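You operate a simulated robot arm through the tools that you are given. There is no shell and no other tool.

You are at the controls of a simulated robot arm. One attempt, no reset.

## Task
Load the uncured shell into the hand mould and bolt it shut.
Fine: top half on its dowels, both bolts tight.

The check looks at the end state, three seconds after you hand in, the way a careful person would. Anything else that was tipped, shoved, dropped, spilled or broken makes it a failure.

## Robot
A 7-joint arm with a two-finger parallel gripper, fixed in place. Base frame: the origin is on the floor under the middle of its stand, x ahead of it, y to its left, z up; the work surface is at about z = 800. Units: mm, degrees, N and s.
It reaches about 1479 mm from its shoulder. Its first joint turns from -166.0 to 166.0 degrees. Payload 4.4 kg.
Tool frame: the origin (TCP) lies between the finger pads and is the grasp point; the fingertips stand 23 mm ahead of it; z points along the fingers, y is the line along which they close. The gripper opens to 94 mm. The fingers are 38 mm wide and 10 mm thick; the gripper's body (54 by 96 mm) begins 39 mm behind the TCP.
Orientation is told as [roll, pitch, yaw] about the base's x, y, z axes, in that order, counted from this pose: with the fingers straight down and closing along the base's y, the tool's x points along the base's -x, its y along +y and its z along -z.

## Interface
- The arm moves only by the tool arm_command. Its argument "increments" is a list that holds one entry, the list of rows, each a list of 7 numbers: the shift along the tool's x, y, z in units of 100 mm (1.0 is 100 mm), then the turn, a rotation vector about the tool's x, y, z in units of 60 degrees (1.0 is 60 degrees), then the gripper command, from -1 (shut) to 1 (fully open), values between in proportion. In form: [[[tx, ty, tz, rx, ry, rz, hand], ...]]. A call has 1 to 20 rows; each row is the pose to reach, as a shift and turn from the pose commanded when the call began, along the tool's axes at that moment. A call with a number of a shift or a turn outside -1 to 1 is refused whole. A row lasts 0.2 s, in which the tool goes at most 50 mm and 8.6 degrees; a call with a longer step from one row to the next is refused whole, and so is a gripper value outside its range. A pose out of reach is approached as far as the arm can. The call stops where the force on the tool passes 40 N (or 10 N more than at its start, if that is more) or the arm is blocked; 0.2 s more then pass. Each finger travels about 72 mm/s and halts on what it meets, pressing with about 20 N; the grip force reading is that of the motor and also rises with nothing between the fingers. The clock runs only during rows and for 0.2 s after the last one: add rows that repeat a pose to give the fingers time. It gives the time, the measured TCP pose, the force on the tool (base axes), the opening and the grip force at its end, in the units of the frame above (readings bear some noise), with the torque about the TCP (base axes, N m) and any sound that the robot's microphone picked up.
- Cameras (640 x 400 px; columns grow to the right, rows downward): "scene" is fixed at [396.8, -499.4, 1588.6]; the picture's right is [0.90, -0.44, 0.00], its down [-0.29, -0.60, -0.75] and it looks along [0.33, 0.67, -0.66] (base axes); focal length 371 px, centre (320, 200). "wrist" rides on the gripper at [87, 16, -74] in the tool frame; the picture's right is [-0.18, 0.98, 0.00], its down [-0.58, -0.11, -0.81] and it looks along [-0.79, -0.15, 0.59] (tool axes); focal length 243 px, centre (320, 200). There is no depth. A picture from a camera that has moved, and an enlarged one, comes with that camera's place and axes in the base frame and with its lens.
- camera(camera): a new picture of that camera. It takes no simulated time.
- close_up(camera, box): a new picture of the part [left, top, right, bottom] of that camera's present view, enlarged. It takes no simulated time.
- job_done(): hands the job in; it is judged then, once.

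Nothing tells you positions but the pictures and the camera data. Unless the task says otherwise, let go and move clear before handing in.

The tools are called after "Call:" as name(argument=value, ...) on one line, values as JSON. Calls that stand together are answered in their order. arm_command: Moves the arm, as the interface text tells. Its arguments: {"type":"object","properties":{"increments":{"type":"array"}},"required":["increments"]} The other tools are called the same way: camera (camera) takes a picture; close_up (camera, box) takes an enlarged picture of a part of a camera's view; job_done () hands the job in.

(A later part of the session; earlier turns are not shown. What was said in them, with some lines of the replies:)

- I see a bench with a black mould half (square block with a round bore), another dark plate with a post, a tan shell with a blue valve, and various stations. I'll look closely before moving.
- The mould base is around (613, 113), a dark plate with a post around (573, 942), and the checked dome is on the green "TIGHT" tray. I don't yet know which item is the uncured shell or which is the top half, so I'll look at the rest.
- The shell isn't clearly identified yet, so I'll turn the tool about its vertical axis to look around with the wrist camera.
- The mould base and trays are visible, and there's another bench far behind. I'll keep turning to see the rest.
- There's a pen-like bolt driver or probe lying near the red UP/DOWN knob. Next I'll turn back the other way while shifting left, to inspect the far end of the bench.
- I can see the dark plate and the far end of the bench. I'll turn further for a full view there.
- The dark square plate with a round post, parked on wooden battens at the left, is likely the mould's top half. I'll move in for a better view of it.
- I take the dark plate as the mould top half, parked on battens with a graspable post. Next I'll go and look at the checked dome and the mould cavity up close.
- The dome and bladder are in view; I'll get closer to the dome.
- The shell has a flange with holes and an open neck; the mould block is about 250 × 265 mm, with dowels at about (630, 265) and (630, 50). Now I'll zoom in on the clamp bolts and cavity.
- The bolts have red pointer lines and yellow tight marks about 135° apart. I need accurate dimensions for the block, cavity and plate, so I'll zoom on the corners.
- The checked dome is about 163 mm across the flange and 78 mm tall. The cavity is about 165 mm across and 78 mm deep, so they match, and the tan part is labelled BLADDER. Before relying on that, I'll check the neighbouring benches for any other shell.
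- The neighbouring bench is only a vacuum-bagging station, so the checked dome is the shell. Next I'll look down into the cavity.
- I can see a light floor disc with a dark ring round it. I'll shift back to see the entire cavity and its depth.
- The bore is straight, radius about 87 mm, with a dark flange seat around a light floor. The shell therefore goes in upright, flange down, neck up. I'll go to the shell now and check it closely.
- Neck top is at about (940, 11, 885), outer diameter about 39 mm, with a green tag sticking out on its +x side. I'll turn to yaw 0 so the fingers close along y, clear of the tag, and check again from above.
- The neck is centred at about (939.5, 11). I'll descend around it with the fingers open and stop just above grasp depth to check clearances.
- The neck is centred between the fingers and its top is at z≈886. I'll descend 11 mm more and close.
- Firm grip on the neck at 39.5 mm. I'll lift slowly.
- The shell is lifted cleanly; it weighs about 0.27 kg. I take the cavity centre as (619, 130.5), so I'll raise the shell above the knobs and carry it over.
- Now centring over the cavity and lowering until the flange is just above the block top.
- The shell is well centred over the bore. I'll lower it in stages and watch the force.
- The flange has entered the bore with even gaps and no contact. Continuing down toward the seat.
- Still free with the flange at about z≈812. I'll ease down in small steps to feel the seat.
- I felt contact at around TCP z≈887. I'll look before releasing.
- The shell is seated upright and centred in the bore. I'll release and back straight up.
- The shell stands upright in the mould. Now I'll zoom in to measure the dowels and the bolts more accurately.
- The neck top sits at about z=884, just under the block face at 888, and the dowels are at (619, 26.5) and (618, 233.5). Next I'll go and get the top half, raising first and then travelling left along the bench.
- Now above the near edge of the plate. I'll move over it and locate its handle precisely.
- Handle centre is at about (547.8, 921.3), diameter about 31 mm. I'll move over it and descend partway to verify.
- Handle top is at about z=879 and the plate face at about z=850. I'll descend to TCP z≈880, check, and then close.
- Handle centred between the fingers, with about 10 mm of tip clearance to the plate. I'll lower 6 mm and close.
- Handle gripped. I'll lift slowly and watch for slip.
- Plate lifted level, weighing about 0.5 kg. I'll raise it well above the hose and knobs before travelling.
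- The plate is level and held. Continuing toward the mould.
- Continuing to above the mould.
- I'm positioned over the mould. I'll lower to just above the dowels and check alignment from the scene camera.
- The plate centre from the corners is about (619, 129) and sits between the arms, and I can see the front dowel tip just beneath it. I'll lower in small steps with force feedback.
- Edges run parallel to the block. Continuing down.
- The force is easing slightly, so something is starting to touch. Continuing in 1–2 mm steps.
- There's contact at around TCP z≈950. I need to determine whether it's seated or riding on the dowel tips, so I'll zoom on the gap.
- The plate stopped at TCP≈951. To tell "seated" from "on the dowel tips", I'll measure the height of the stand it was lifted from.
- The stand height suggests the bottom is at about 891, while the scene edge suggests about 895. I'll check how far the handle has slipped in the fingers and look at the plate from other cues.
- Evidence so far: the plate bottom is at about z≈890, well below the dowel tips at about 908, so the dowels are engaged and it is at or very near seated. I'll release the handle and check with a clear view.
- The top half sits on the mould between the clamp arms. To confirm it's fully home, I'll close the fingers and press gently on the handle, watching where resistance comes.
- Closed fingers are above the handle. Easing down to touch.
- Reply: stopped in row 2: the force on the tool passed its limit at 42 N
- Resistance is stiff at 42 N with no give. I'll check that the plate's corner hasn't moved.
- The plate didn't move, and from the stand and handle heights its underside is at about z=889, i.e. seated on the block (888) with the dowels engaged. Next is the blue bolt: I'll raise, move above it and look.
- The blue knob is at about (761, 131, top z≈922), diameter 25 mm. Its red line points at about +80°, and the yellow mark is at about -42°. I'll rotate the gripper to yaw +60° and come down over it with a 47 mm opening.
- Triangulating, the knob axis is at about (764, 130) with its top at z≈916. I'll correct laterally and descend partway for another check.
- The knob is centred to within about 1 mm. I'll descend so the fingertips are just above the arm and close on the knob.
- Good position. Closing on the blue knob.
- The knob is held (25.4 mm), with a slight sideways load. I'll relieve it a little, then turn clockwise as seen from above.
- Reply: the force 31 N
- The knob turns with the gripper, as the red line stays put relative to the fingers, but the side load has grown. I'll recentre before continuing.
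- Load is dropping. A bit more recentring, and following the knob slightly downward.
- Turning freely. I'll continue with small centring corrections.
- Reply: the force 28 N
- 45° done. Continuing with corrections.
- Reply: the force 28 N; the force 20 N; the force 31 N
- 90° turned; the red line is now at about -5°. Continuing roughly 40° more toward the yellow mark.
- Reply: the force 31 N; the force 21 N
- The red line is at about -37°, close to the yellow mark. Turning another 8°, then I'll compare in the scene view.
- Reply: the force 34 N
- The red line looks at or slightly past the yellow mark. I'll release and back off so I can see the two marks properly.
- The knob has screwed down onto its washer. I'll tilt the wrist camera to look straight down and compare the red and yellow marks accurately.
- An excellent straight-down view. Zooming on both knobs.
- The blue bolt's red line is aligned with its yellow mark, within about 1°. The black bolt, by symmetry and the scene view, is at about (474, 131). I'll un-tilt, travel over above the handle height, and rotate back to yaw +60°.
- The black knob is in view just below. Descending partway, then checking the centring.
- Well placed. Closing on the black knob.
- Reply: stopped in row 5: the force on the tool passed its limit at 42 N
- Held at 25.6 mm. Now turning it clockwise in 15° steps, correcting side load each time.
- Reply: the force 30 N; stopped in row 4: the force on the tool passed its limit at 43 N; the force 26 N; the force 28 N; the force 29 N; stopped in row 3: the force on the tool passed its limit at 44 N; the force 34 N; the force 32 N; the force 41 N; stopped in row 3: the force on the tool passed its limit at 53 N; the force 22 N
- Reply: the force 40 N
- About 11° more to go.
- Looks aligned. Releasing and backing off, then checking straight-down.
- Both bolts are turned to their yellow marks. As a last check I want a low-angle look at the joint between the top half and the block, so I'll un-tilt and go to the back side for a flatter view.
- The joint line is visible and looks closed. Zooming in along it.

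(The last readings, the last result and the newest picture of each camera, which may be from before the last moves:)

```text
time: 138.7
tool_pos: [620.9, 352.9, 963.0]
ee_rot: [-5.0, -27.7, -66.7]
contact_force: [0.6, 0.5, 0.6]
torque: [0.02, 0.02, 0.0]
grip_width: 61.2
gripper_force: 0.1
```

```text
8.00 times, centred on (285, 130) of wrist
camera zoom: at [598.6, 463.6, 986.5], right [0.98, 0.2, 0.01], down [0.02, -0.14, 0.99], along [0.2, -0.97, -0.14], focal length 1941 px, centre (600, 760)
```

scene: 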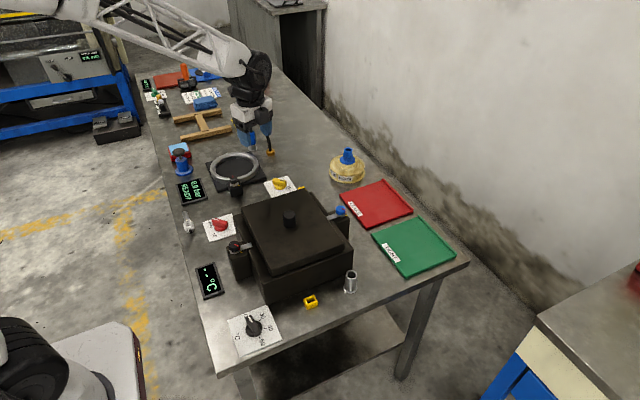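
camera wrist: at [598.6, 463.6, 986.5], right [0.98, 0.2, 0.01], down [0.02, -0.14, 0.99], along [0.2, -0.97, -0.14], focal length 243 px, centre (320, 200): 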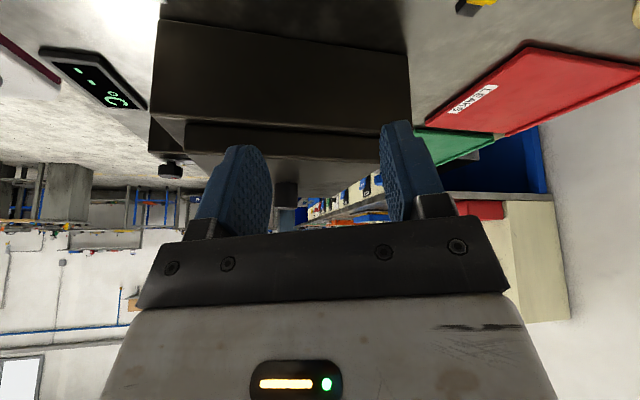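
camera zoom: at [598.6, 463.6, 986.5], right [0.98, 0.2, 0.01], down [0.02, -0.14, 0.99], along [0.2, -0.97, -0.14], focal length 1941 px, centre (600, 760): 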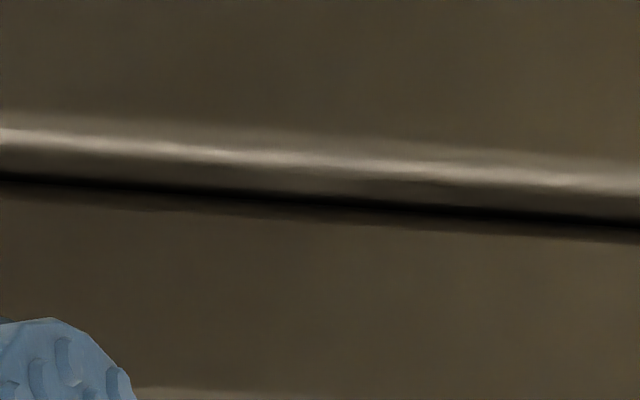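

The joint is closed evenly along its length, so the top half is down on the block with its dowels engaged. I'll un-tilt, retreat upward and check both knobs once more in the scene view.

Call:
arm_command(increments=[[[0, 0, 0, -0.02, 0.1, 0, 0.3], [0, 0, 0, -0.04, 0.2, 0, 0.3], [0, 0, 0, -0.055, 0.3, 0, 0.3], [0, 0, 0, -0.07, 0.4, 0, 0.3], [0, 0, 0, -0.085, 0.46, 0, 0.3]]])

Call:
arm_command(increments=[[[0.1, 0, -0.25, 0, 0, -0.12, 0.3], [0.3, 0, -0.5, 0, 0, -0.24, 0.3], [0.6, 0, -0.75, 0, 0, -0.36, 0.3], [0.8, 0, -1.0, 0, 0, -0.48, 0.3], [1.0, 0, -1.0, 0, 0, -0.6, 0.3]]])

Call:
arm_command(increments=[[[0, 0.1, -0.25, 0, 0, -0.12, 0.3], [0, 0.3, -0.5, 0, 0, -0.24, 0.3], [0, 0.5, -0.75, 0, 0, -0.36, 0.3], [0, 0.7, -1.0, 0, 0, -0.48, 0.3]]])

Call:
camera(camera="scene")

Call:
close_up(camera="scene", box=[225, 170, 365, 290])

Call:
close_up(camera="scene", box=[320, 190, 370, 225])

Call:
close_up(camera="scene", box=[215, 225, 265, 260])

```text
time: 139.9
tool_pos: [622.0, 353.1, 963.0]
ee_rot: [0.5, 0.0, -67.8]
contact_force: [0.1, -0.5, -1.1]
torque: [-0.02, -0.01, 0.0]
grip_width: 61.1
gripper_force: 0.1
```

```text
time: 141.1
tool_pos: [582.7, 445.3, 1059.8]
ee_rot: [0.4, -0.3, -31.8]
contact_force: [0.0, 0.0, 0.3]
torque: [-0.04, 0.01, -0.01]
grip_width: 61.0
gripper_force: 0.0
```

```text
time: 142.1
tool_pos: [618.7, 504.4, 1162.7]
ee_rot: [0.1, -0.4, -2.9]
contact_force: [-0.1, 0.0, -0.8]
torque: [0.0, -0.05, 0.01]
grip_width: 61.2
gripper_force: 0.1
```

```text
taken
```

scene: 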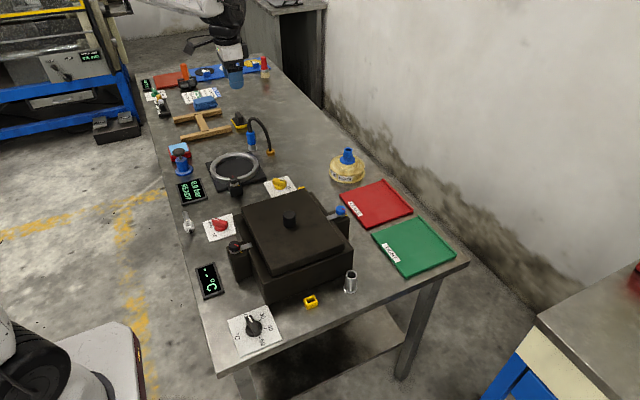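

```text
3.33 times, centred on (295, 230) of scene
camera zoom: at [396.8, -499.4, 1588.6], right [0.9, -0.44, 0.0], down [-0.29, -0.6, -0.75], along [0.33, 0.67, -0.66], focal length 1236 px, centre (403, 100)
```

zoom: 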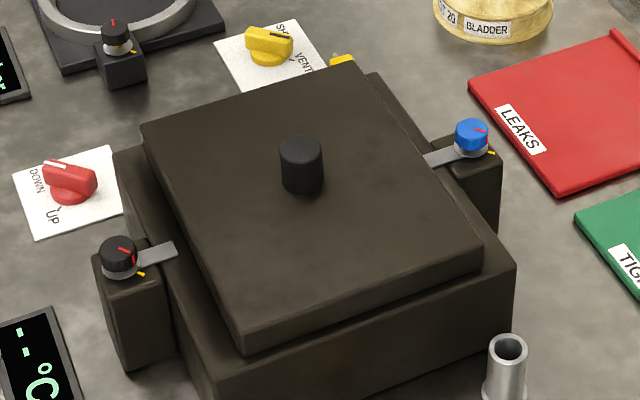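

```text
11.43 times, centred on (345, 208) of scene
camera zoom: at [396.8, -499.4, 1588.6], right [0.9, -0.44, 0.0], down [-0.29, -0.6, -0.75], along [0.33, 0.67, -0.66], focal length 4240 px, centre (34, 114)
```

zoom: 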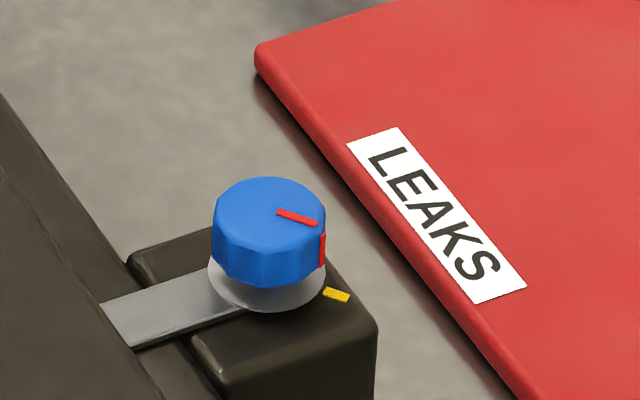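

```text
11.43 times, centred on (240, 242) of scene
camera zoom: at [396.8, -499.4, 1588.6], right [0.9, -0.44, 0.0], down [-0.29, -0.6, -0.75], along [0.33, 0.67, -0.66], focal length 4240 px, centre (1234, -286)
```

zoom: 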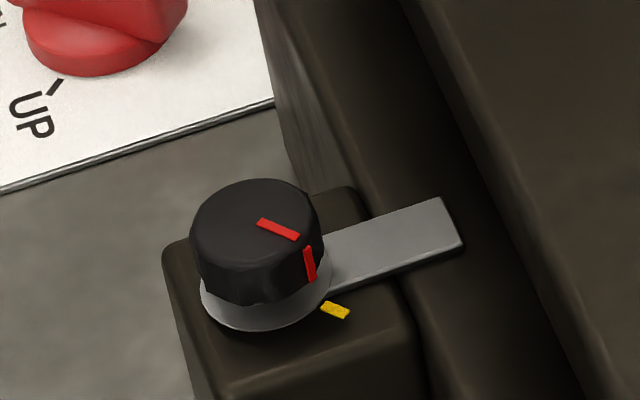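

The shell is upright in the mould and the top half is seated on its dowels. Both bolts' red lines sit at their yellow marks, nothing else looks disturbed, and the arm is clear with the gripper open and empty. Handing in.

Call:
job_done()

```text
The job is handed in.
```

The shell is loaded in the hand mould with the top half on, and the job is handed in. No result came back, so what follows is what I could see and feel before handing in.

- **Shell:** I took the checked dome on the green TIGHT tray as the uncured shell, because it was the only shell I found. It stands flange down, neck up, centred in the mould, and the neck top measured about 4 mm below the block face.
- **Top half:** It is seated on the block with the dowels engaged. It did not move when I pressed on the handle with about 40 N, and from the back the joint line was closed evenly.
- **Bolts:** I turned both clockwise until the red line met the yellow mark, and checked each from straight above. I took the yellow mark as "tight" and did not turn past it to look for a hard stop.

The clamp arms sit beside the top half, not over it; they were like that from the start. Nothing else on the bench looked moved, and the arm is clear with the gripper empty.
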